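You operate a simulated robot arm through the tools that you are given. There is no shell and no other tool.

The job below is to be done with a simulated robot arm. You get a single attempt, and the scene is never put back.

## Task
Roll the trolley out, brake it and stand its pink sheet in the upright light box.
Fine: slide the yellow bar back before lifting and leave it back; the other two sheets stay in their slots. Where these are worked on the way, their far stop is far enough and under half their travel is too little: trolley brake.

Only the result counts: the job must be done as asked and must still hold three seconds after the hand-in. Knocking over, shifting, dropping, spilling or breaking anything else fails it. Flat cloth is picked up by pressing the open fingertips on it (5 to 10 N) and closing them slowly along it; thin cloth reads only 2 to 8 mm in the jaws.

## Robot
A 7-joint arm with a two-finger parallel gripper, fixed in place. Base frame: the origin is on the floor under the middle of its stand, x ahead of it, y to its left, z up. Units: cm, degrees, N and s.
It reaches about 124.7 cm from its shoulder. Its first joint turns from -132.0 to 132.0 degrees. Payload 3.91 kg.
Tool frame: the origin (TCP) lies between the finger pads and is the grasp point; the fingertips stand 3 cm ahead of it; z points along the fingers, y is the line along which they close. The gripper opens to 11 cm. The fingers are 2 cm wide and 1 cm thick; the gripper's body (4.8 by 11.2 cm) begins 5.5 cm behind the TCP.
Orientation is that of the tool frame in the base frame, as a unit quaternion [x, y, z, w]. With the fingers straight down and closing along the base's y, the tool's x points along the base's -x, its y along +y and its z along -z.

## Interface
- The arm moves only by the tool play_rows. Its argument "plan" is a list of rows, each a list of 3 entries, a list of its own where there are three numbers: the shift along the base's x, y, z in cm, then the turn, a rotation vector about the base's x, y, z in degrees, then the gripper command, from -1 (shut) to 1 (fully open), values between in proportion. In form: [[[tx, ty, tz], [wx, wy, wz], gripper], ...]. A call has 1 to 20 rows; each row is the pose to reach, as a shift and turn from the pose commanded when the call began. A row lasts 0.2 s, in which the tool goes at most 5 cm and 8.6 degrees; a call with a longer step from one row to the next is refused whole, and so is a gripper value outside its range. A pose out of reach is approached as far as the arm can. The call stops where the force on the tool passes 90 N (or 10 N more than at its start, if that is more) or the arm is blocked; 0.2 s more then pass. Each finger travels about 10.8 cm/s and halts on what it meets, pressing with about 31 N; the grip force reading is that of the motor and also rises with nothing between the fingers. The clock runs only during rows and for 0.2 s after the last one: add rows that repeat a pose to give the fingers time. It gives the time, the measured TCP pose, the force on the tool (base axes), the opening and the grip force at its end, in the units of the frame above (readings bear some noise), with the torque about the TCP (base axes, N m) and any sound that the robot's microphone picked up, and new pictures: "show" is both (left out), scene, wrist or none.
- Cameras (640 x 400 px; columns grow to the right, rows downward): "scene" is fixed at [4.89, 49.99, 153.09]; the picture's right is [-0.34, -0.94, 0.00], its down [-0.46, 0.17, -0.87] and it looks along [0.82, -0.30, -0.49] (base axes); focal length 214 px, centre (320, 200). "wrist" rides on the gripper at [7.2, 1.7, -10.3] in the tool frame; the picture's right is [-0.23, 0.97, 0.00], its down [-0.76, -0.18, -0.62] and it looks along [-0.61, -0.14, 0.78] (tool axes); focal length 222 px, centre (320, 200).
- probe_pixels(camera, pixels): for up to 12 pixels [column, row] of the newest picture of that camera ("zoom" is the newest enlarged one), the place [x, y, z] in the base frame of the surface seen there, good to about 0.3 cm. The clock stands still meanwhile.
- enlarge(camera, box): a new picture of the part [left, top, right, bottom] of that camera's present view, enlarged. The clock stands still meanwhile.
- hand_in(): hands the job in; it is judged then, once.

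Unless the task says otherwise, let go and move clear before handing in.

The tools are called after ">>>" as name(argument=value, ...) on one line, values as JSON. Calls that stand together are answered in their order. play_rows: Moves the arm, as the interface text tells. Its arguments: {"type":"object","properties":{"plan":{"type":"array","items":{"type":"array"}},"show":{"type":"string","enum":["both","scene","wrist","none"]}},"required":["plan"]} The other tools are called the same way: probe_pixels (camera, pixels) gives the place of the surface under pixels of a picture; enlarge (camera, box) takes an enlarged picture of a part of a camera's view; hand_in () hands the job in.

At the start:

```text
t: 0.0
ee_pos: [58.6, 19.95, 148.83]
tcp_rot: [0.0, 1.0, 0.0, 0.0]
ft_force: [0.2, 0.6, 0.4]
wrist_torque: [0.0, 0.02, 0.03]
grip_width: 11.02
gripper_force: 0.1
```

scene: 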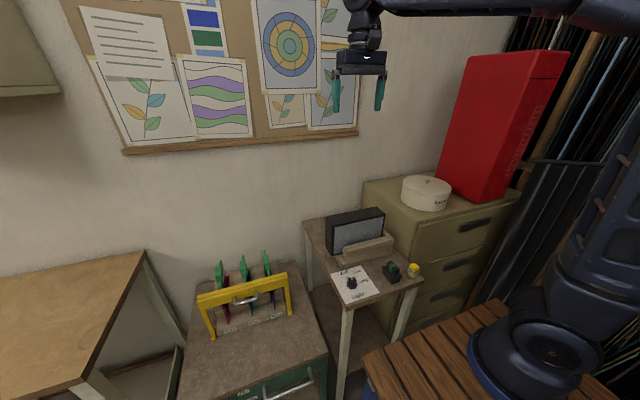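
wrist: 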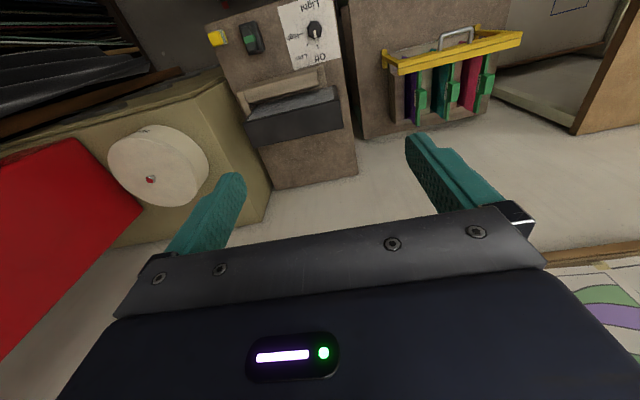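

The scene shows a trolley with a yellow bar around (245,295), three sheets with green holders behind it, and a light box at (355,230) on a small table. I'll enlarge both areas to see the details.

>>> enlarge(camera="scene", box=[170, 240, 340, 400])

>>> enlarge(camera="scene", box=[290, 190, 440, 310])

>>> enlarge(camera="wrist", box=[340, 0, 560, 140])

```text
2.50 times, centred on (255, 320) of scene
```

zoom: 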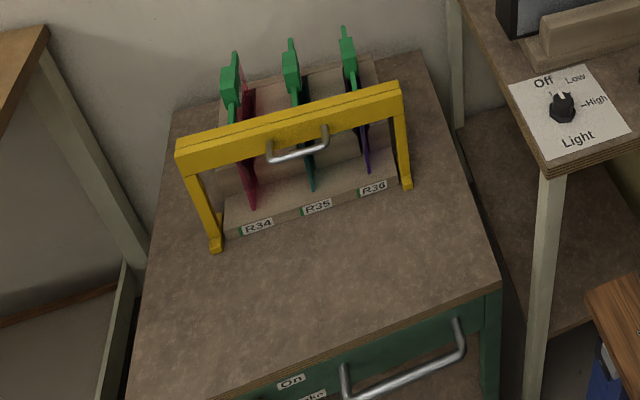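

```text
3.33 times, centred on (365, 250) of scene
```

zoom: 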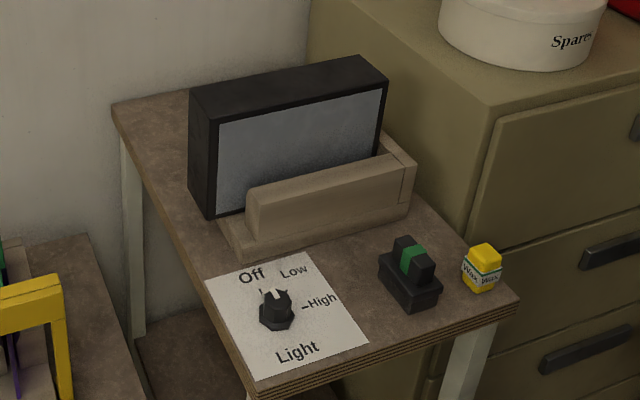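

```text
2.86 times, centred on (450, 70) of wrist
```

zoom: 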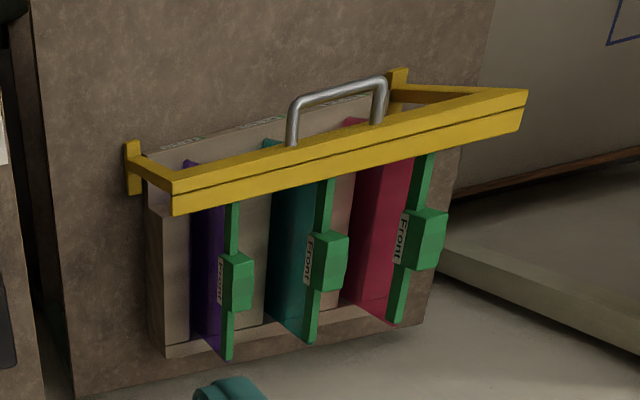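

The sheets sit in slots labelled R34 (pink), R35 and R36, each with a green top grip marked "Front". The light box has a slot in front of it. I'll probe positions next.

>>> probe_pixels(camera="scene", pixels=[[200, 296], [287, 275], [210, 336], [291, 313], [245, 303], [219, 268], [243, 262], [265, 257], [188, 390], [325, 355], [215, 275], [273, 275]])

>>> probe_pixels(camera="scene", pixels=[[328, 220], [383, 209], [344, 248], [384, 230], [352, 252], [388, 242], [352, 283], [393, 268], [414, 267], [303, 222], [345, 308], [423, 278]])

>>> probe_pixels(camera="wrist", pixels=[[388, 55], [520, 35], [455, 38], [421, 97], [453, 90], [486, 82], [418, 122], [448, 115], [477, 110], [350, 10], [360, 130], [400, 120]])

```text
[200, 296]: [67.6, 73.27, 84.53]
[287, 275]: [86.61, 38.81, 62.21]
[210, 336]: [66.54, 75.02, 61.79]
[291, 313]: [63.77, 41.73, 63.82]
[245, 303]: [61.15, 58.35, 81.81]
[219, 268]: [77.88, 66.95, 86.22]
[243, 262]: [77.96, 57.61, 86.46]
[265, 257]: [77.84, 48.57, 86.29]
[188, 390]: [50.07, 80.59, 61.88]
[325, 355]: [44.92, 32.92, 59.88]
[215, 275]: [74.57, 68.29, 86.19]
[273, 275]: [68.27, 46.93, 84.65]
```

```text
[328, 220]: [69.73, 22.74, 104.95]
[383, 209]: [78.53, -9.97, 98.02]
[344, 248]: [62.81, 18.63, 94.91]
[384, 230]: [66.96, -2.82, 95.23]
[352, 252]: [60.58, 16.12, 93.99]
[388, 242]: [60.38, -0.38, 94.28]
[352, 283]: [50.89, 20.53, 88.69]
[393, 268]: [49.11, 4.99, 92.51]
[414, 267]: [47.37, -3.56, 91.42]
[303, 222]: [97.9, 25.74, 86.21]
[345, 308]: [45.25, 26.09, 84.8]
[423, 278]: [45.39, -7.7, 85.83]
```

```text
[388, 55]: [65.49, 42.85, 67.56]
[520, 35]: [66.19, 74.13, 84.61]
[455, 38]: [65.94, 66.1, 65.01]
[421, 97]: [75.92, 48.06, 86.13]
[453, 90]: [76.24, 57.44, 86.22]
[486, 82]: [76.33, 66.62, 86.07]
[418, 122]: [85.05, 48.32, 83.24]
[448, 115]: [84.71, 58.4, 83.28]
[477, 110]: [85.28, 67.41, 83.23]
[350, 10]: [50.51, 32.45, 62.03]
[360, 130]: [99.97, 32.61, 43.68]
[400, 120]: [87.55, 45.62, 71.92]
```

The probes put the trolley top at z≈62, the bar at x≈66, z≈84.5, and the sheets at y≈48, 57.5 and 66.8, with grips at x≈76, z≈86. I'll move the wrist to look at the trolley's front panel and brake.

>>> play_rows(plan=[[[-2.1, 2.31, -2.74], [0, -1.9, 0], 1], [[-4.2, 4.62, -5.48], [0, -3.8, 0], 1], [[-6.3, 6.93, -8.22], [0, -5.7, 0], 1], [[-8.4, 9.24, -10.96], [0, -7.6, 0], 1], [[-10.5, 11.55, -13.7], [0, -9.5, 0], 1], [[-12.6, 13.86, -16.44], [0, -11.4, 0], 1], [[-14.7, 16.17, -19.18], [0, -13.3, 0], 1], [[-16.8, 18.48, -21.92], [0, -15.2, 0], 1], [[-18.9, 20.79, -24.66], [0, -17.1, 0], 1], [[-21, 23.1, -27.4], [0, -19, 0], 1], [[-23.1, 25.41, -30.14], [0, -20.9, 0], 1], [[-25.2, 27.72, -32.88], [0, -22.8, 0], 1], [[-27.3, 30.03, -35.62], [0, -24.7, 0], 1], [[-29.4, 32.34, -38.36], [0, -26.6, 0], 1], [[-31.5, 34.65, -41.1], [0, -28.5, 0], 1], [[-33.6, 37, -43.8], [0, -30, 0], 1]])

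```text
t: 3.4
ee_pos: [25.17, 56.75, 105.03]
tcp_rot: [0.0, 0.966, 0.001, 0.26]
ft_force: [0.4, -0.4, 0.6]
wrist_torque: [0.01, 0.04, 0.0]
grip_width: 11.0
gripper_force: 0.1
```

scene: 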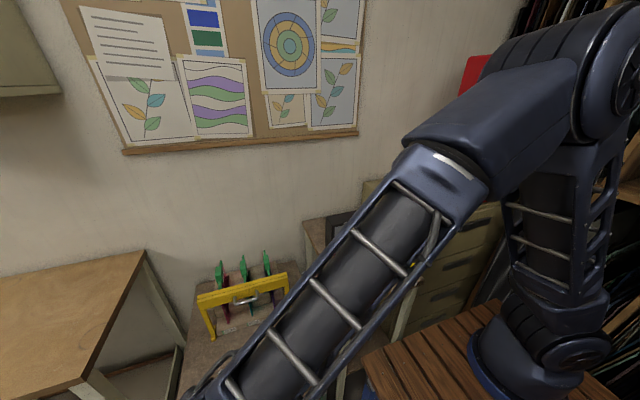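
wrist: 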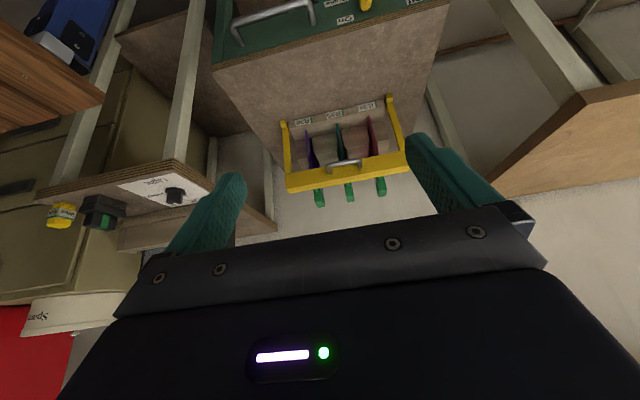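

The trolley's front panel is visible upside down at the top (230-440, 0-60). I'll enlarge it.

>>> enlarge(camera="wrist", box=[210, 0, 450, 150])

>>> enlarge(camera="wrist", box=[270, 90, 420, 210])

>>> probe_pixels(camera="wrist", pixels=[[240, 38], [275, 12], [312, 20], [365, 3], [345, 18], [215, 68], [445, 5], [345, 160], [330, 185], [288, 120], [390, 97], [330, 105]])

```text
2.67 times, centred on (330, 75) of wrist
```

zoom: 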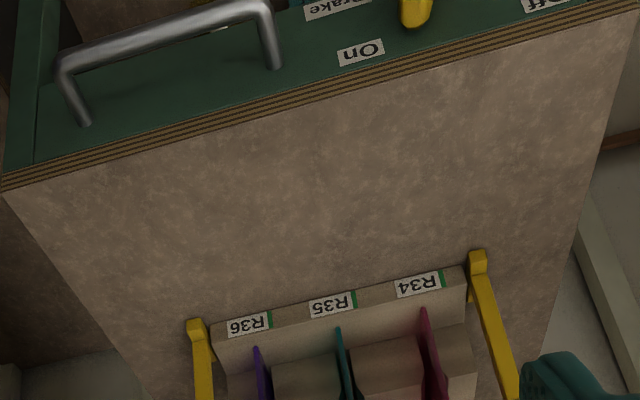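

```text
3.33 times, centred on (345, 150) of wrist
```

zoom: 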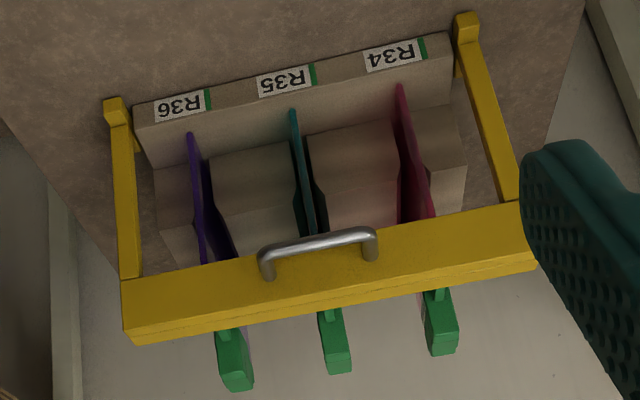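

```text
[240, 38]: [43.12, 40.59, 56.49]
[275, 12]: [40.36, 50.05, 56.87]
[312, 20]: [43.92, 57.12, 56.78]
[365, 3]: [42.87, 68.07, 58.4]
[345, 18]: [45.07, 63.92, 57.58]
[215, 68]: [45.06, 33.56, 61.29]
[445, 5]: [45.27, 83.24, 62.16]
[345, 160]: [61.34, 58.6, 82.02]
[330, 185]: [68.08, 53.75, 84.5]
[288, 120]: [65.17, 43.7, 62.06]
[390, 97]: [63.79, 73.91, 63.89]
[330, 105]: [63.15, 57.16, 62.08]
```

The handle is at y≈41–57, z≈57, x≈40. The yellow brake lever is at y≈68 between "On" and "Off" labels. I'll get lower to see it better.

>>> probe_pixels(camera="scene", pixels=[[370, 360], [420, 345], [140, 255], [70, 300], [85, 390], [186, 345]])

>>> play_rows(plan=[[[-0.5, 0, -4], [0, -2, 0], 1], [[-1, 0, -8], [0, -4, 0], 1], [[-1.5, 0, -12], [0, -6, 0], 1], [[-2, 0, -16], [0, -8, 0], 1], [[-2.5, 0, -20], [0, -10, 0], 1], [[-3, 0, -24], [0, -12, 0], 1], [[-3.5, 0, -28], [0, -14, 0], 1], [[-4, 0, -32], [0, -16, 0], 1]])

```text
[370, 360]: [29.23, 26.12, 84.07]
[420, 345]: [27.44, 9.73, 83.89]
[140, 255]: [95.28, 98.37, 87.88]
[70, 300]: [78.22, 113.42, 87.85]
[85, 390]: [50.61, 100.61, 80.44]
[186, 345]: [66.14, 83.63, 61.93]
```

```text
t: 5.2
ee_pos: [21.02, 56.89, 73.28]
tcp_rot: [0.0, 0.921, 0.001, 0.391]
ft_force: [0.5, 0.5, 0.8]
wrist_torque: [0.0, -0.01, -0.03]
grip_width: 11.0
gripper_force: 0.0
```

scene: 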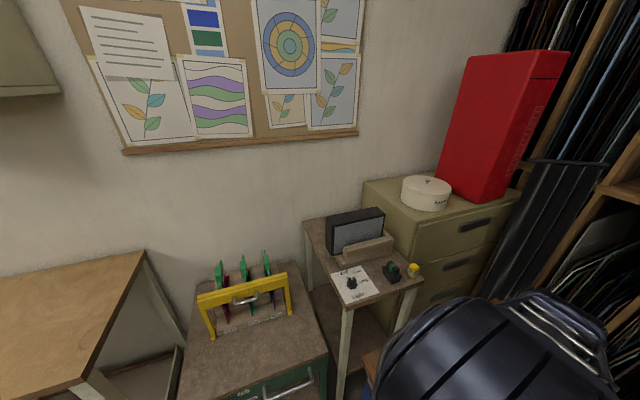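
wrist: 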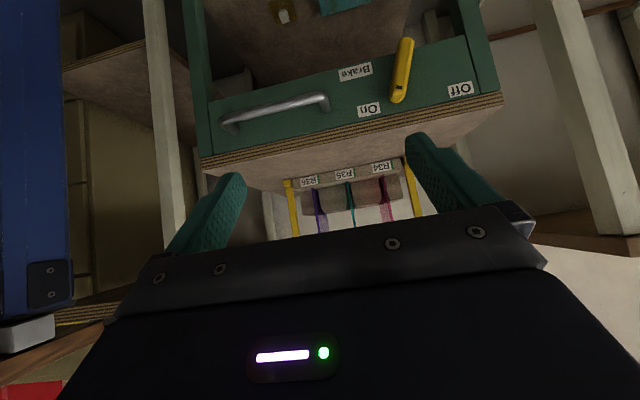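

The brake lever is visible at (402,70) with "On" at (369,109) and "Off" at (460,89). I'll zoom in and probe it.

>>> enlarge(camera="wrist", box=[300, 0, 510, 140])

>>> probe_pixels(camera="wrist", pixels=[[398, 96], [401, 70], [406, 43], [369, 109], [460, 89], [355, 72], [232, 122], [278, 108], [326, 98], [200, 135], [212, 20], [480, 60]])

```text
2.86 times, centred on (405, 70) of wrist
```

zoom: 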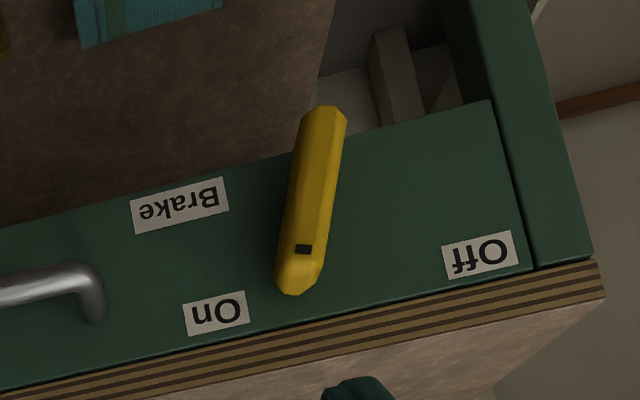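

```text
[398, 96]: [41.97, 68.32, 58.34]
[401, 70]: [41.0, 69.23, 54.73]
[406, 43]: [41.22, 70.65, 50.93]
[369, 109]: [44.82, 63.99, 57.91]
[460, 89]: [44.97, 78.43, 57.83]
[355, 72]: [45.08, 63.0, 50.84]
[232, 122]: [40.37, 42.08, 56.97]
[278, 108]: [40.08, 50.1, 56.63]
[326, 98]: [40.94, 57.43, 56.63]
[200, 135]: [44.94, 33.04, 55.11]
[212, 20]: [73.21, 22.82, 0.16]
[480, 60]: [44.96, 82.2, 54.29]
```

The brake is a rotating lever, with its lower end near (41,70.7,51) and its tip near (42,68.3,58). "On" is on the robot-right side (y≈64). I'll turn the gripper straight down with the fingers closing along x, then come above the handle bar.

>>> play_rows(plan=[[[1, -0.6, 0.6], [-3, 3, 7.06], 0.2], [[2, -1.2, 1.2], [-6, 6, 14.1], 0.0], [[3, -1.8, 1.8], [-9, 9, 21.2], -0.2], [[4, -2.4, 2.4], [-12, 12, 28.2], -0.27], [[5, -3, 3], [-15, 15, 35.3], -0.27], [[6, -3.6, 3.6], [-18, 18, 42.4], -0.27], [[7, -4.2, 4.2], [-21, 21, 49.4], -0.27], [[8, -4.8, 4.8], [-24, 24, 56.5], -0.27], [[9, -5.4, 5.4], [-27, 27, 63.5], -0.27], [[10, -6, 6], [-30, 30, 70.6], -0.27], [[11, -6.6, 6.6], [-33, 33, 77.6], -0.27], [[12, -7.2, 7.2], [-36, 36, 84.7], -0.27]])

```text
t: 7.8
ee_pos: [33.15, 49.74, 80.35]
tcp_rot: [0.707, -0.707, 0.0, 0.002]
ft_force: [-1.0, 1.2, -0.2]
wrist_torque: [-0.02, -0.04, 0.01]
grip_width: 4.0
gripper_force: 0.0
```

scene: 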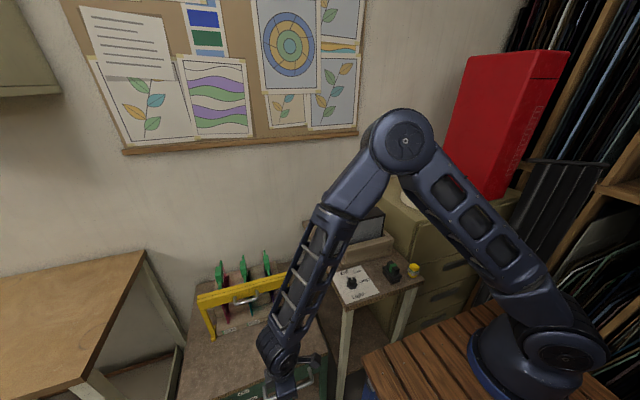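
wrist: 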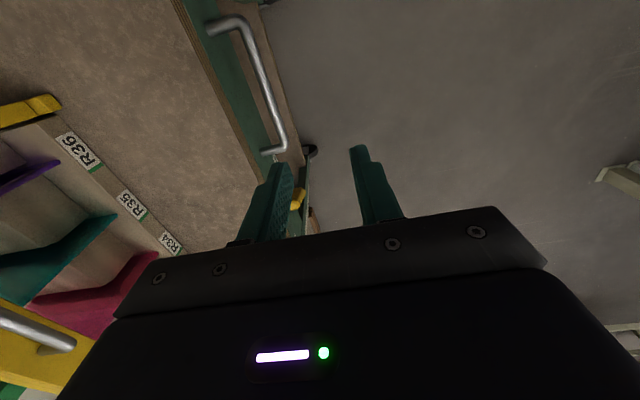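

The gripper points down with fingers 4 cm apart, and the handle is visible at (255,60)–(285,145). I'll probe its line precisely.

>>> probe_pixels(camera="wrist", pixels=[[253, 55], [268, 95], [240, 22], [283, 138], [215, 26], [268, 152], [230, 80], [298, 200], [309, 152], [205, 60]])

```text
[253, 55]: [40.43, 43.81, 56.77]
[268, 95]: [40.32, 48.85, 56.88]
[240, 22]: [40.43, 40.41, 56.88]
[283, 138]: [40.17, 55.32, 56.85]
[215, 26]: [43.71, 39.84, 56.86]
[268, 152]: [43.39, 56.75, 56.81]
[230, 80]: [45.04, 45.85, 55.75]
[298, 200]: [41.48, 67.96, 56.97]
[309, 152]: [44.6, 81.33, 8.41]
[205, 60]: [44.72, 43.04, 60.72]
```

The handle bar is at x≈40.35, y 40–57, with its top at z≈56.9. I'll descend over it with 4 cm open fingers and then close.

>>> play_rows(plan=[[[3.6, -0.6, 0], [0, 0, 0], -0.27], [[7.2, -1.2, -2], [0, 0, 0], -0.27], [[7.2, -1.2, -6.5], [0, 0, 0], -0.27], [[7.2, -1.2, -11], [0, 0, 0], -0.27], [[7.2, -1.2, -15], [0, 0, 0], -0.27], [[7.2, -1.2, -18], [0, 0, 0], -0.27], [[7.2, -1.2, -20.5], [0, 0, 0], -0.27], [[7.2, -1.2, -22.7], [0, 0, 0], -0.27], [[7.2, -1.2, -22.7], [0, 0, 0], -0.27]])

```text
t: 9.8
ee_pos: [40.5, 48.6, 57.49]
tcp_rot: [-0.707, 0.707, 0.0, -0.001]
ft_force: [0.0, 1.0, 0.4]
wrist_torque: [-0.02, 0.03, -0.03]
grip_width: 4.03
gripper_force: 0.0
```

scene: 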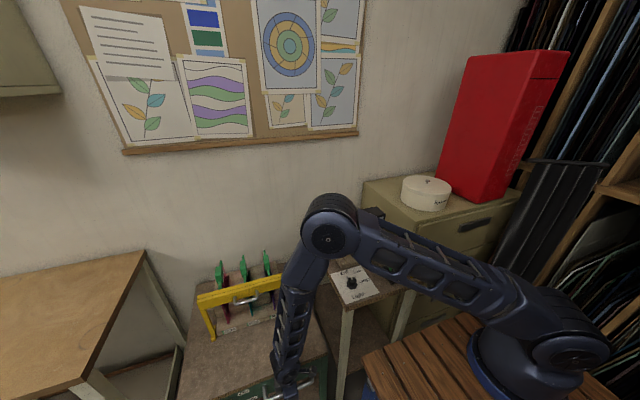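
wrist: 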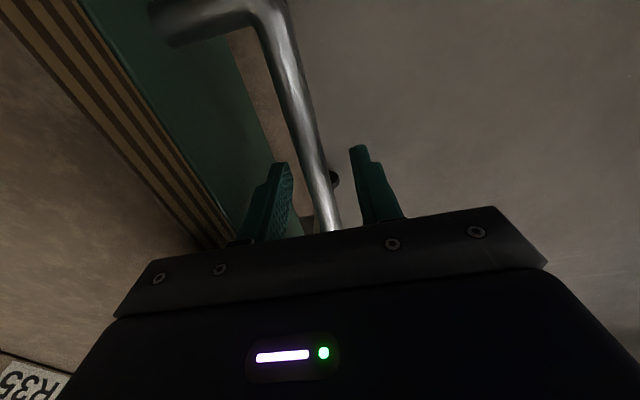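

The bar sits between the fingers, so I'll close on it.

>>> play_rows(plan=[[[7.2, -1.2, -22.7], [0, 0, 0], -0.6]], show="none")

```text
refused: row 1 steps farther than a row can; nothing moved
```

Shifts are relative to the pose at the start of each call, so I'll use zeros here and close.

>>> play_rows(plan=[[[0, 0, 0], [0, 0, 0], -0.6], [[0, 0, 0], [0, 0, 0], -1], [[0, 0, 0], [0, 0, 0], -1], [[0, 0, 0], [0, 0, 0], -1]], show="wrist")

```text
t: 10.8
ee_pos: [40.43, 48.57, 57.62]
tcp_rot: [-0.706, 0.708, 0.0, 0.0]
ft_force: [32.8, 4.2, -8.6]
wrist_torque: [0.4, -0.55, 0.09]
grip_width: 1.57
gripper_force: 44.9
```

wrist: 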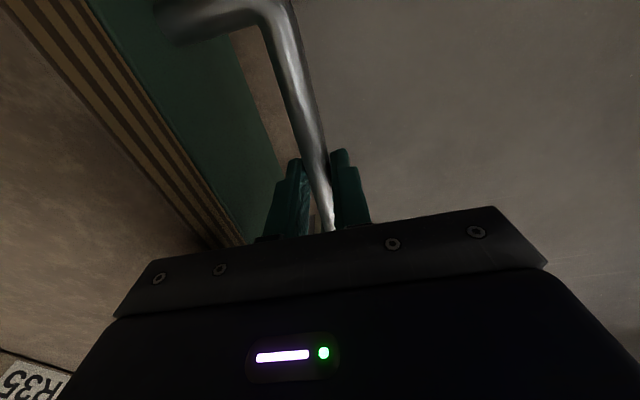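

The bar is gripped (1.57 cm). I'll pull the trolley out slowly along -x and watch the force.

>>> play_rows(plan=[[[-0.5, 0, 0], [0, 0, 0], -1], [[-1, 0, 0], [0, 0, 0], -1], [[-2, 0, 0], [0, 0, 0], -1], [[-3, 0, 0], [0, 0, 0], -1], [[-4, 0, 0], [0, 0, 0], -1]], show="both")

```text
t: 11.3
ee_pos: [40.42, 48.61, 57.59]
tcp_rot: [-0.705, 0.709, -0.002, 0.002]
ft_force: [9.3, 9.2, -27.3]
wrist_torque: [0.22, -0.12, 0.51]
grip_width: 1.57
gripper_force: 45.2
stopped in row 2: the force on the tool passed its limit at 98 N (the readings are from after the stop); the commanded pose is now the measured one
```

scene: 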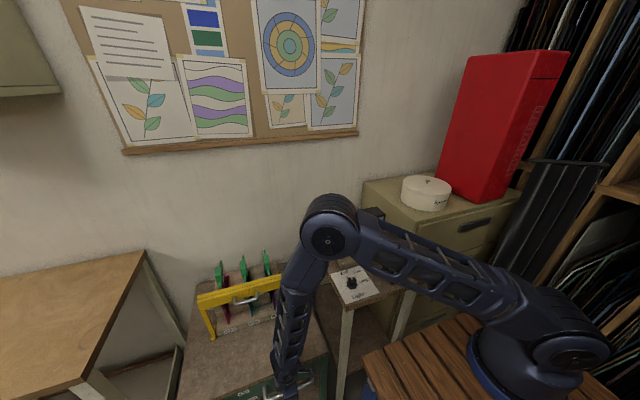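
wrist: 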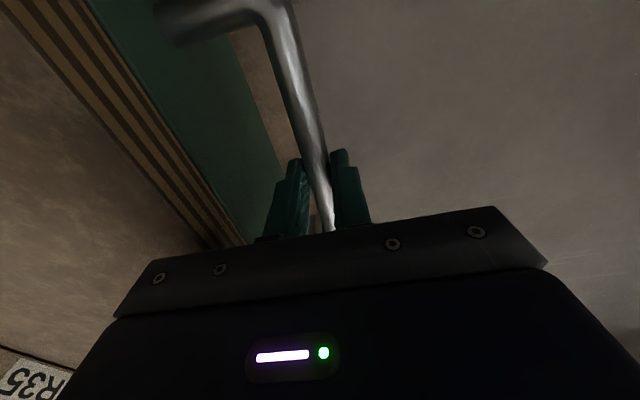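

The trolley held at 98 N, so the brake is already engaged and its lever leans toward On. I'll release the handle, move above the lever's On side with fingers closed, and push it toward Off.

>>> play_rows(plan=[[[0, 0, 0], [0, 0, 0], -0.3], [[0, 0, 0], [0, 0, 0], -0.27], [[0, 0, 4], [0, 0, 0], -0.27], [[0, 0, 8.5], [0, 0, 0], -0.27], [[0, 0, 12], [0, 0, 0], -0.27], [[0, 4.5, 12], [0, 0, 0], -0.6], [[0, 9, 12], [0, 0, 0], -1], [[0.3, 13, 12], [0, 0, 0], -1], [[0.5, 14, 12], [0, 0, 0], -1]], show="both")

```text
t: 13.3
ee_pos: [40.86, 62.57, 69.46]
tcp_rot: [-0.705, 0.709, -0.003, 0.002]
ft_force: [-0.5, 0.1, 0.4]
wrist_torque: [-0.01, -0.01, 0.01]
grip_width: 0.01
gripper_force: 30.3
```

scene: 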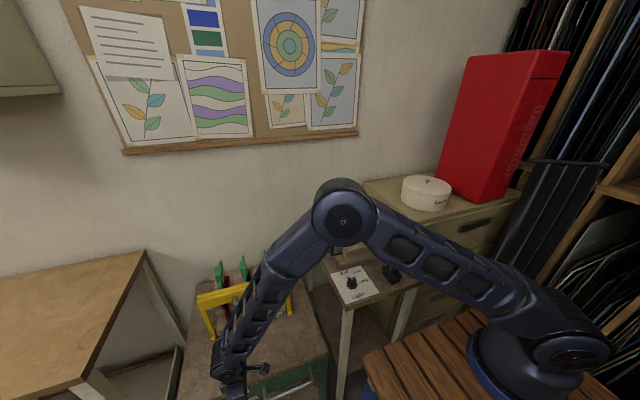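
wrist: 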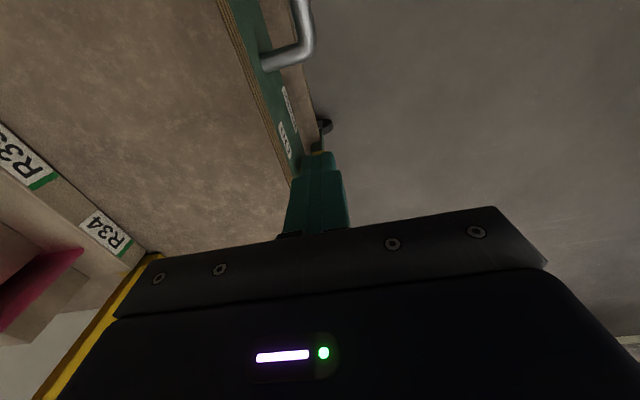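

The fingers are closed at (40.9, 62.6), clear of the lever. I'll descend to z≈57.4, then push +y gently.

>>> play_rows(plan=[[[0.1, 0, -4], [0, 0, 0], -1], [[0.2, 0, -8], [0, 0, 0], -1], [[0.3, 0, -11], [0, 0, 0], -1], [[0.4, 0, -12], [0, 0, 0], -1], [[0.4, 1, -12], [0, 0, 0], -1], [[0.4, 2, -12], [0, 0, 0], -1], [[0.4, 3, -12], [0, 0, 0], -1], [[0.4, 4, -12], [0, 0, 0], -1], [[0.4, 5, -12], [0, 0, 0], -1], [[0.4, 5.5, -12], [0, 0, 0], -1]], show="both")

```text
t: 15.5
ee_pos: [41.24, 68.14, 57.81]
tcp_rot: [-0.705, 0.709, -0.003, 0.002]
ft_force: [0.5, -0.1, 0.8]
wrist_torque: [0.02, -0.01, -0.04]
grip_width: 0.01
gripper_force: 31.2
```

scene: 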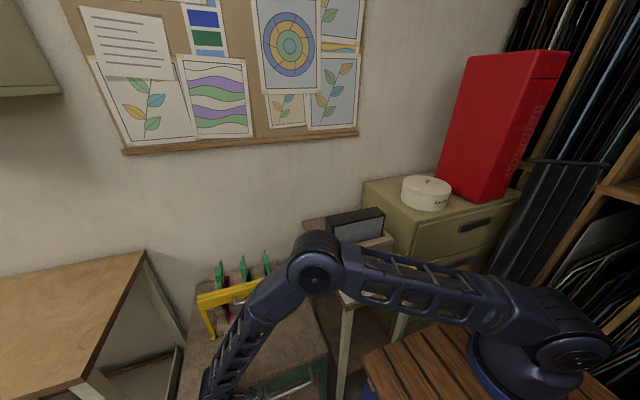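
wrist: 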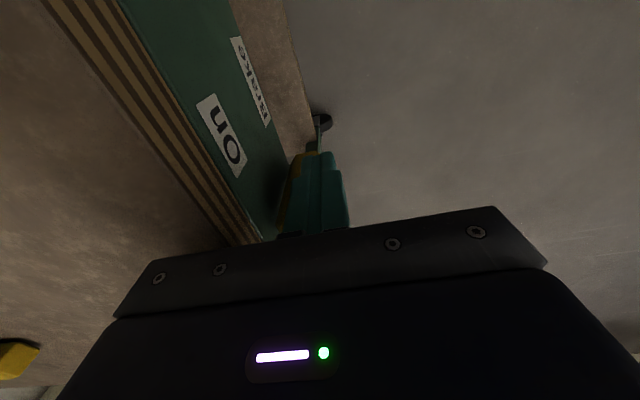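

There's almost no resistance yet at y=68.1. I'll keep pushing toward Off in small steps.

>>> play_rows(plan=[[[0, 0.7, -0.3], [0, 0, 0], -1], [[0, 1.4, -0.3], [0, 0, 0], -1], [[0, 2.1, -0.3], [0, 0, 0], -1], [[0, 2.8, -0.3], [0, 0, 0], -1], [[0, 3.5, -0.3], [0, 0, 0], -1], [[0, 4.2, -0.3], [0, 0, 0], -1]], show="wrist")

```text
t: 17.0
ee_pos: [41.49, 71.46, 57.27]
tcp_rot: [-0.704, 0.71, -0.008, -0.003]
ft_force: [-7.6, -33.2, 40.9]
wrist_torque: [-0.63, 0.1, 0.24]
grip_width: 0.03
gripper_force: 31.2
stopped in row 6: the force on the tool passed its limit at 98 N (the readings are from after the stop); the commanded pose is now the measured one
```

wrist: 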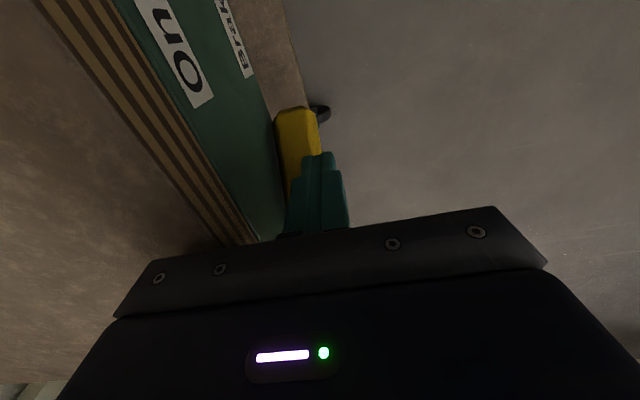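

Force hit 98 N at y≈71.5. A yellow lever end now shows at (297,120), so I'll zoom and probe to understand the lever's pose.

>>> enlarge(camera="wrist", box=[200, 60, 400, 240])

>>> probe_pixels(camera="wrist", pixels=[[297, 115], [297, 135], [293, 150], [293, 175], [185, 70], [240, 60], [310, 110], [300, 200]])

```text
2.22 times, centred on (300, 150) of wrist
```

zoom: 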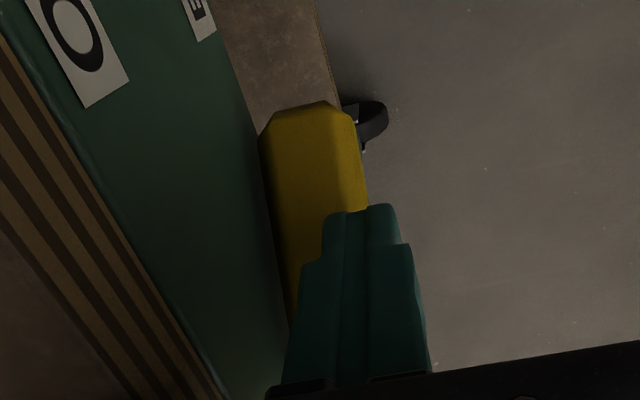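

```text
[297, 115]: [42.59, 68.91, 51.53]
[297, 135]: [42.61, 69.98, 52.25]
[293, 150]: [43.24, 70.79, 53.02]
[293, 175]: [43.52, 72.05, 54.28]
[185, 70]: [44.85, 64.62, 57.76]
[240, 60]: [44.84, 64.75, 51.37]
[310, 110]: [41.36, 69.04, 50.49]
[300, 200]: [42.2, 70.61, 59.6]
```

The lever now leans about 45° toward Off, with its upper face running from (68.9,51.5) to (72,54.3), which looks like the Off stop. I'll back off, return to the handle and grip it.

>>> play_rows(plan=[[[-0.2, -1.5, 1], [0, 0, 0], -1], [[-0.4, -3, 3], [0, 0, 0], -1], [[-0.6, -3.5, 7.5], [0, 0, 0], -1], [[-0.8, -4, 12], [0, 0, 0], -0.8], [[-1, -8.5, 12], [0, 0, 0], -0.5], [[-1.1, -13, 12], [0, 0, 0], -0.27], [[-1.1, -17.5, 12], [0, 0, 0], -0.27], [[-1.1, -21.5, 12], [0, 0, 0], -0.27], [[-1.1, -22.9, 9], [0, 0, 0], -0.27], [[-1.1, -22.9, 5], [0, 0, 0], -0.27], [[-1.1, -22.9, 2], [0, 0, 0], -0.27], [[-1.1, -22.9, 0.3], [0, 0, 0], -0.27], [[-1.1, -22.9, 0.3], [0, 0, 0], -0.27]], show="both")

```text
t: 19.8
ee_pos: [40.27, 48.82, 57.39]
tcp_rot: [-0.705, 0.709, -0.008, -0.003]
ft_force: [-0.3, -1.1, 0.8]
wrist_torque: [-0.02, 0.01, 0.03]
grip_width: 4.01
gripper_force: 0.1
```

scene: 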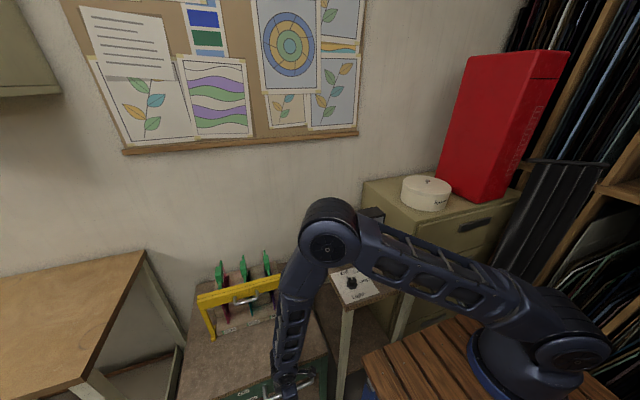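
wrist: 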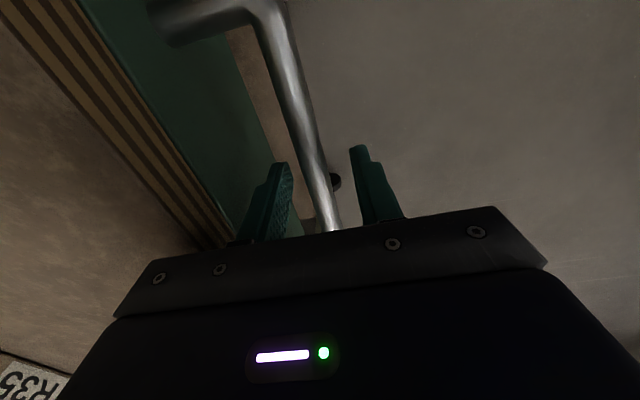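

The bar is between the fingers again. I'll close and pull gently.

>>> play_rows(plan=[[[0, 0, 0], [0, 0, 0], -0.6], [[0, 0, 0], [0, 0, 0], -1], [[0, 0, 0], [0, 0, 0], -1], [[-0.3, 0, 0], [0, 0, 0], -1], [[-0.8, 0, 0], [0, 0, 0], -1], [[-1.5, 0, 0], [0, 0, 0], -1], [[-2.2, 0, 0], [0, 0, 0], -1], [[-3, 0, 0], [0, 0, 0], -1]], show="both")

```text
t: 21.6
ee_pos: [37.11, 48.67, 57.47]
tcp_rot: [-0.705, 0.709, -0.007, -0.004]
ft_force: [-3.4, -1.8, 19.4]
wrist_torque: [0.29, 0.12, 0.44]
grip_width: 1.57
gripper_force: 44.9
```

scene: 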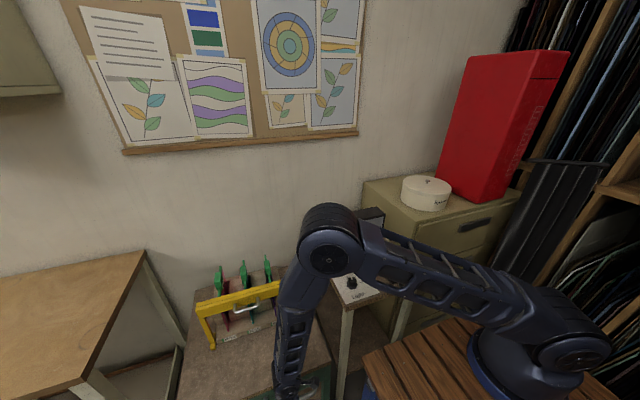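
wrist: 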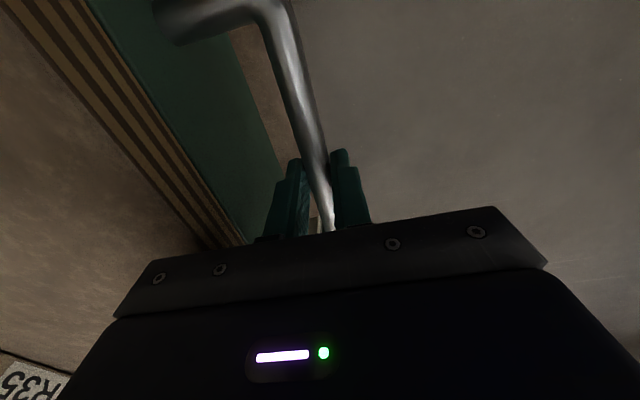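

The trolley rolls, since the sheets moved in the scene. I'll keep pulling at a steady pace.

>>> play_rows(plan=[[[-0.8, 0, 0], [0, 0, 0], -1], [[-1.7, 0, 0], [0, 0, 0], -1], [[-2.7, 0, 0], [0, 0, 0], -1], [[-3.7, 0, 0], [0, 0, 0], -1], [[-4.7, 0, 0], [0, 0, 0], -1], [[-5.7, 0, 0], [0, 0, 0], -1], [[-6.7, 0, 0], [0, 0, 0], -1], [[-7.7, 0, 0], [0, 0, 0], -1], [[-8.6, 0, 0], [0, 0, 0], -1], [[-9.4, 0, 0], [0, 0, 0], -1], [[-10, 0, 0], [0, 0, 0], -1]], show="both")

```text
t: 24.0
ee_pos: [27.27, 48.71, 57.5]
tcp_rot: [-0.705, 0.709, -0.007, -0.003]
ft_force: [-2.2, -12.0, 18.9]
wrist_torque: [-0.55, 0.04, 0.39]
grip_width: 1.57
gripper_force: 45.3
```

scene: 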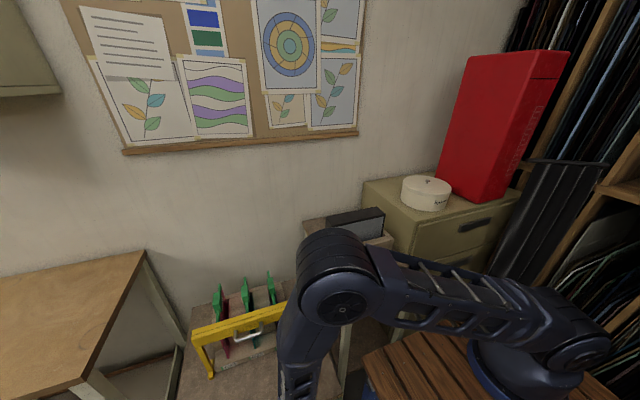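
wrist: 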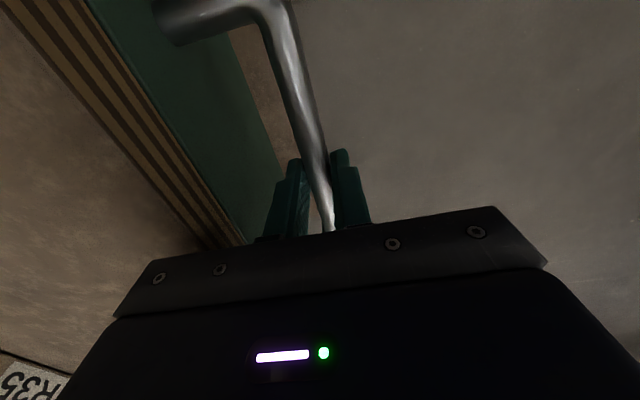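

It's out 13 cm so far with low resistance. Continuing.

>>> play_rows(plan=[[[-0.8, 0, 0], [0, 0, 0], -1], [[-1.7, 0, 0], [0, 0, 0], -1], [[-2.7, 0, 0], [0, 0, 0], -1], [[-3.7, 0, 0], [0, 0, 0], -1], [[-4.7, 0, 0], [0, 0, 0], -1], [[-5.7, 0, 0], [0, 0, 0], -1], [[-6.7, 0, 0], [0, 0, 0], -1], [[-7.7, 0, 0], [0, 0, 0], -1], [[-8.6, 0, 0], [0, 0, 0], -1], [[-9.4, 0, 0], [0, 0, 0], -1], [[-10, 0, 0], [0, 0, 0], -1]], show="both")

```text
t: 26.4
ee_pos: [17.34, 48.9, 57.4]
tcp_rot: [-0.705, 0.71, -0.007, -0.003]
ft_force: [0.5, -2.9, 26.4]
wrist_torque: [-0.06, 0.03, 0.44]
grip_width: 1.58
gripper_force: 45.4
```

scene: 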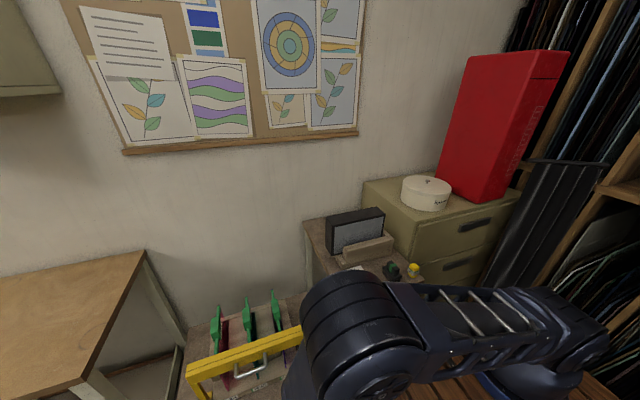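
wrist: 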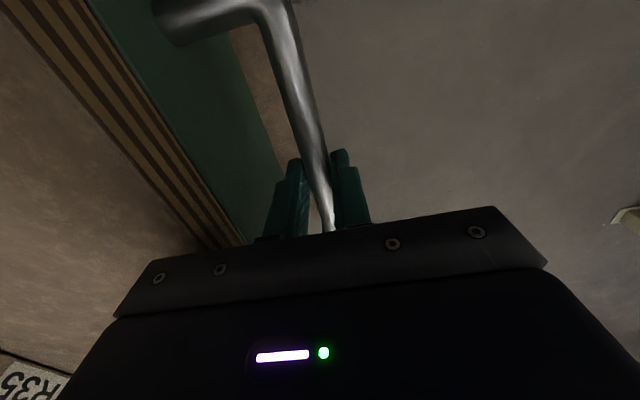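

It's 23 cm out with no stop yet. I'll keep going carefully toward the stop.

>>> play_rows(plan=[[[-0.8, 0, 0], [0, 0, 0], -1], [[-1.7, 0, 0], [0, 0, 0], -1], [[-2.6, 0, 0], [0, 0, 0], -1], [[-3.5, 0, 0], [0, 0, 0], -1], [[-4.4, 0, 0], [0, 0, 0], -1], [[-5.3, 0, 0], [0, 0, 0], -1], [[-6.2, 0, 0], [0, 0, 0], -1], [[-7, 0, 0], [0, 0, 0], -1], [[-7.6, 0, 0], [0, 0, 0], -1], [[-8, 0, 0], [0, 0, 0], -1]], show="both")

```text
t: 28.6
ee_pos: [9.28, 48.81, 57.33]
tcp_rot: [-0.704, 0.71, -0.007, -0.003]
ft_force: [2.6, 4.6, -1.8]
wrist_torque: [1.06, 0.03, 0.5]
grip_width: 1.56
gripper_force: 45.2
```

scene: 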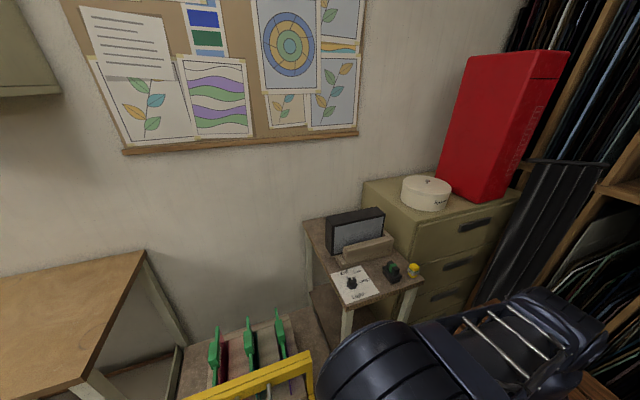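
wrist: 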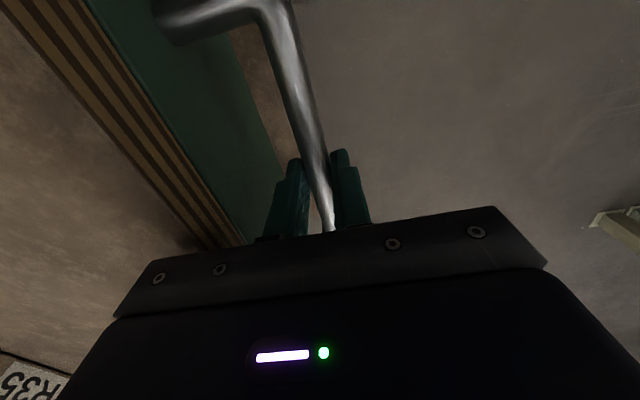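

It's 31 cm out and still rolling freely. I'll try a little more to look for a stop.

>>> play_rows(plan=[[[-0.6, 0, 0], [0, 0, 0], -1], [[-1.3, 0, 0], [0, 0, 0], -1], [[-2, 0, 0], [0, 0, 0], -1], [[-2.7, 0, 0], [0, 0, 0], -1], [[-3.4, 0, 0], [0, 0, 0], -1], [[-4.1, 0, 0], [0, 0, 0], -1], [[-4.7, 0, 0], [0, 0, 0], -1], [[-5, 0, 0], [0, 0, 0], -1]], show="both")

```text
t: 30.4
ee_pos: [4.35, 48.7, 57.48]
tcp_rot: [-0.704, 0.71, -0.008, -0.002]
ft_force: [2.9, 0.4, -5.5]
wrist_torque: [0.55, 0.01, 0.59]
grip_width: 1.58
gripper_force: 44.7
```

scene: 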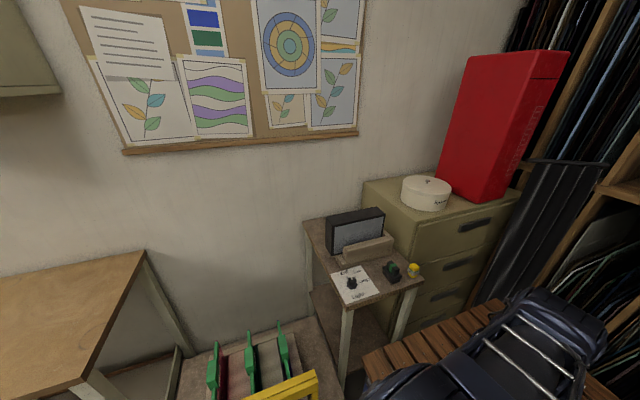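
wrist: 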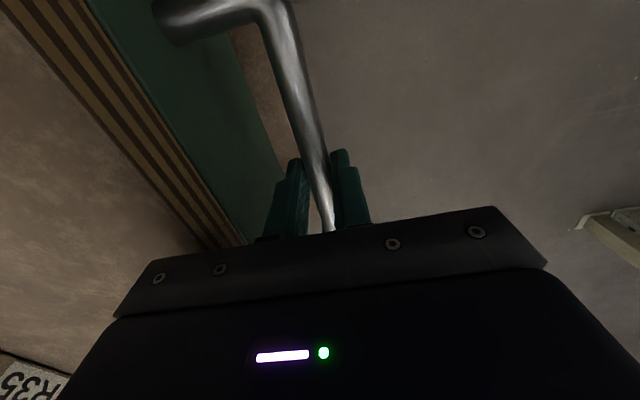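

It's 36 cm out. I'll make one more small pull to check for a stop.

>>> play_rows(plan=[[[-0.6, 0, 0], [0, 0, 0], -1], [[-1.3, 0, 0], [0, 0, 0], -1], [[-2, 0, 0], [0, 0, 0], -1], [[-2.7, 0, 0], [0, 0, 0], -1], [[-3.4, 0, 0], [0, 0, 0], -1], [[-3.8, 0, 0], [0, 0, 0], -1], [[-4, 0, 0], [0, 0, 0], -1]], show="both")

```text
t: 32.0
ee_pos: [0.3, 48.69, 57.52]
tcp_rot: [-0.705, 0.709, -0.008, -0.003]
ft_force: [3.6, -22.5, 13.0]
wrist_torque: [-1.25, -0.08, 0.51]
grip_width: 1.57
gripper_force: 45.0
```

scene: 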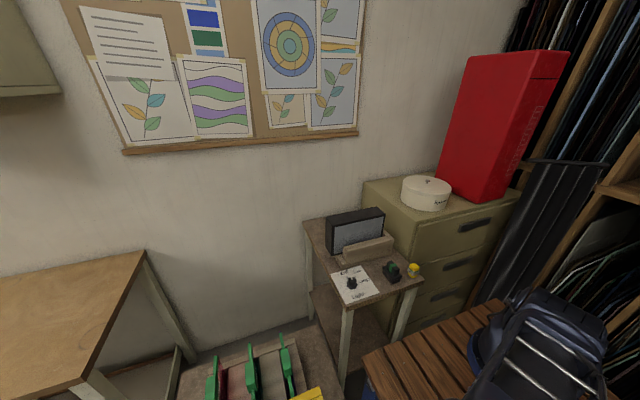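
wrist: 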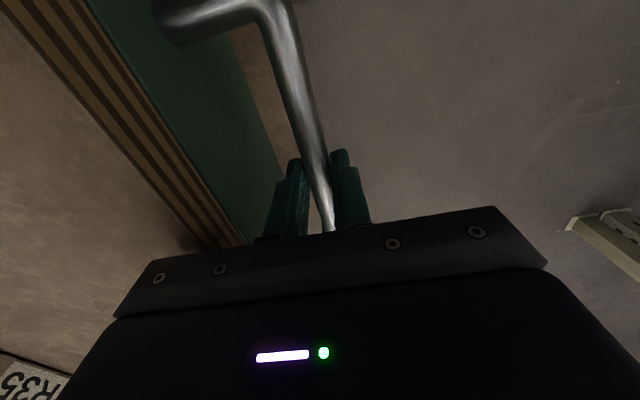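

It's 40 cm out, which is ample. I'll release the handle, rise, and look at the brake lever before setting it to On.

>>> play_rows(plan=[[[0, 0, 0], [0, 0, 0], -0.4], [[0, 0, 0], [0, 0, 0], -0.27], [[0, 0, 0], [0, 0, 0], -0.27], [[0, 0, 4], [0, 0, 0], -0.27], [[0, 0, 8.5], [0, 0, 0], -0.27], [[0, 0, 13], [0, 0, 0], -0.27], [[-1.5, 4.5, 14], [0, 0, 0], -0.6], [[-3, 9, 15], [0, 0, 0], -1], [[-4.5, 13.5, 16], [0, 0, 0], -1], [[-5, 15, 17], [0, 0, 0], -1]], show="both")

```text
t: 34.2
ee_pos: [-4.66, 63.68, 74.5]
tcp_rot: [-0.704, 0.71, -0.007, -0.002]
ft_force: [0.0, 0.3, -0.1]
wrist_torque: [0.04, -0.04, -0.02]
grip_width: 0.0
gripper_force: 30.8
```

scene: 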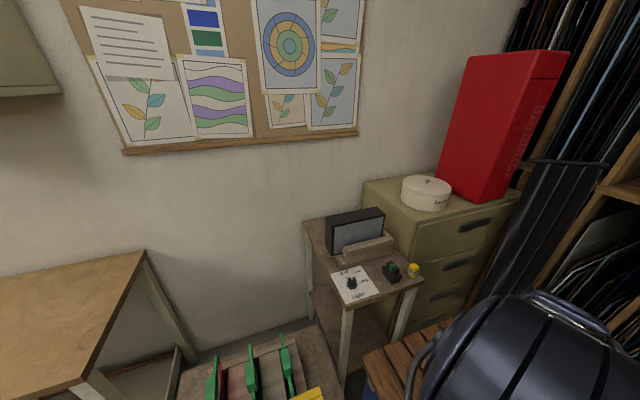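
wrist: 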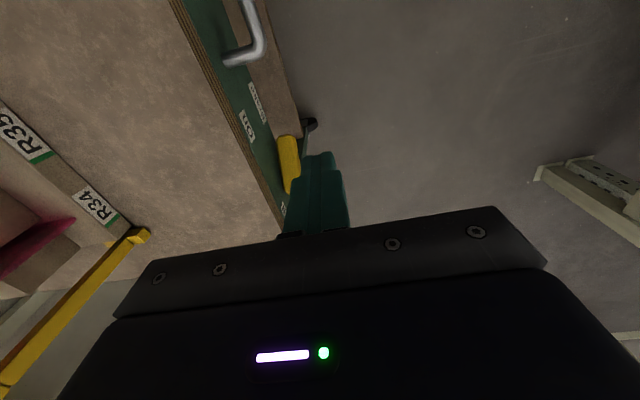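

>>> enlarge(camera="wrist", box=[200, 60, 380, 240])

>>> probe_pixels(camera="wrist", pixels=[[286, 142], [289, 165], [291, 185], [247, 125], [284, 208], [250, 30], [262, 45], [215, 95], [296, 150], [283, 150]])

```text
2.22 times, centred on (290, 150) of wrist
```

zoom: 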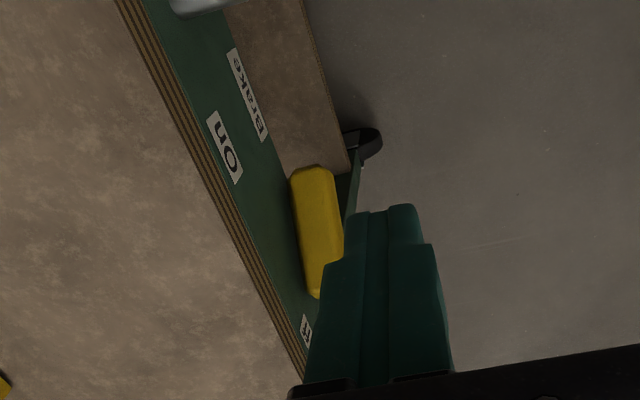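

```text
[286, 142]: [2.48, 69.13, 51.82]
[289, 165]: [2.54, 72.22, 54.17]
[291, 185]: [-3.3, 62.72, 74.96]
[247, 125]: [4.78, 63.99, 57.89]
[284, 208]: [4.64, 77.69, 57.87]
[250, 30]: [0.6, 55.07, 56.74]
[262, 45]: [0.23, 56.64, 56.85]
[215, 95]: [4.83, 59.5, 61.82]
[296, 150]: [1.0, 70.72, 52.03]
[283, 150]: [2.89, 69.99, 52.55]
```

The trolley shifted exactly 40 cm; the lever now sits at x≈1–3.3 and leans toward Off. I'll go around to its +y side and descend at y≈79.5.

>>> play_rows(plan=[[[1.5, 4, 0], [0, 0, 0], -1], [[3, 8, 0], [0, 0, 0], -1], [[4.5, 12, 0], [0, 0, 0], -1], [[6, 15.8, 0], [0, 0, 0], -1], [[6, 15.8, -4], [0, 0, 0], -1], [[6, 15.8, -8.5], [0, 0, 0], -1], [[6, 15.8, -12.5], [0, 0, 0], -1], [[6, 15.8, -15], [0, 0, 0], -1], [[6, 15.8, -17], [0, 0, 0], -1]], show="both")

```text
t: 36.2
ee_pos: [1.2, 79.53, 57.55]
tcp_rot: [-0.704, 0.71, -0.008, -0.002]
ft_force: [0.8, 0.3, 0.2]
wrist_torque: [0.0, 0.0, 0.01]
grip_width: 0.01
gripper_force: 31.3
```

scene: 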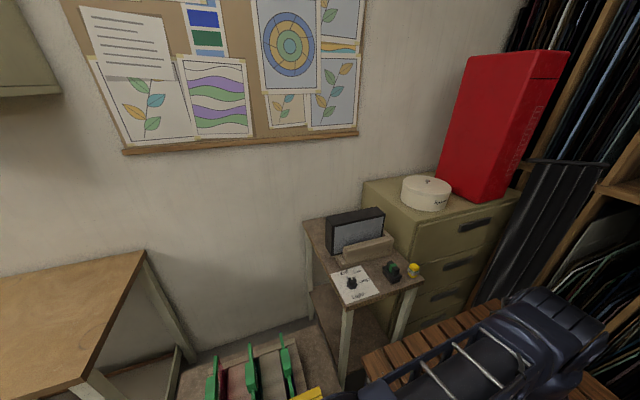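
wrist: 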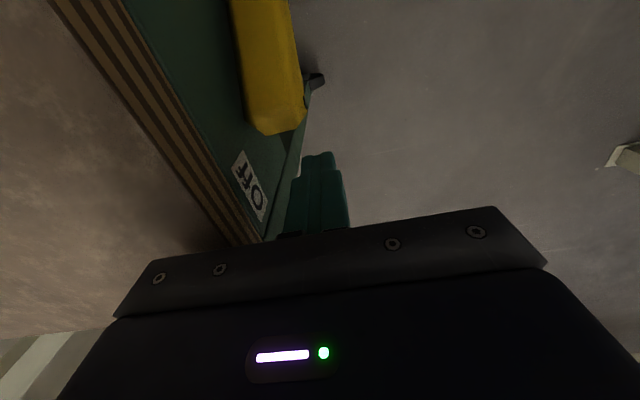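

The lever tip at (275,120) sits on the -y side of my fingers, as wanted. I'll push -y slowly toward On.

>>> play_rows(plan=[[[0, -1.2, 0], [0, 0, 0], -1], [[0, -2.4, 0], [0, 0, 0], -1], [[0, -3.6, 0], [0, 0, 0], -1], [[0, -4.6, 0], [0, 0, 0], -1], [[0, -5.6, 0], [0, 0, 0], -1], [[0, -6.4, 0], [0, 0, 0], -1], [[0, -7.2, 0], [0, 0, 0], -1], [[0, -8, 0], [0, 0, 0], -1], [[0, -8.8, 0], [0, 0, 0], -1], [[0, -9.6, 0], [0, 0, 0], -1], [[0, -10.4, 0], [0, 0, 0], -1], [[0, -11.2, 0], [0, 0, 0], -1]], show="both")

```text
t: 37.5
ee_pos: [1.22, 74.62, 58.14]
tcp_rot: [-0.705, 0.709, 0.0, 0.002]
ft_force: [-0.6, 2.3, 7.1]
wrist_torque: [-0.11, -0.1, 0.0]
grip_width: 0.0
gripper_force: 31.0
stopped in row 6: the force on the tool passed its limit at 94 N (the readings are from after the stop); the commanded pose is now the measured one
```

scene: 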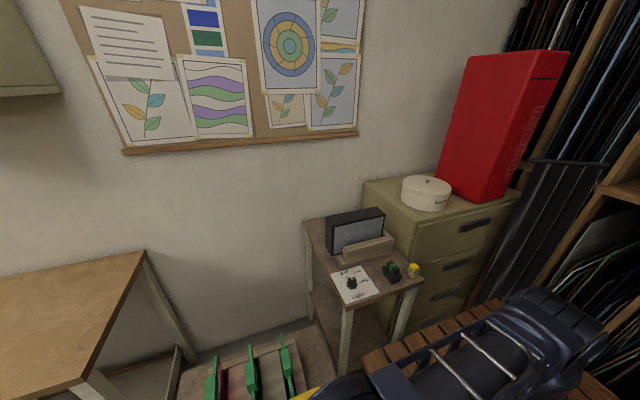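
wrist: 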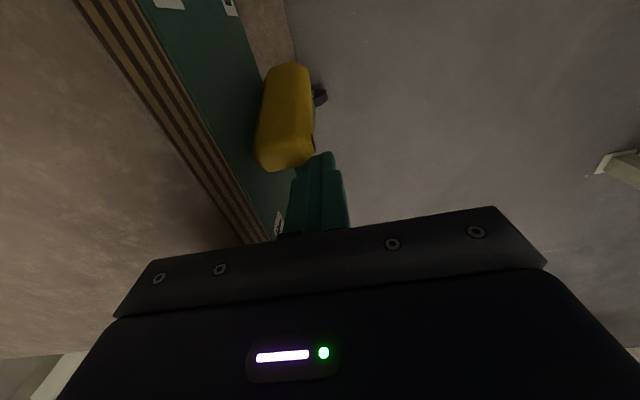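

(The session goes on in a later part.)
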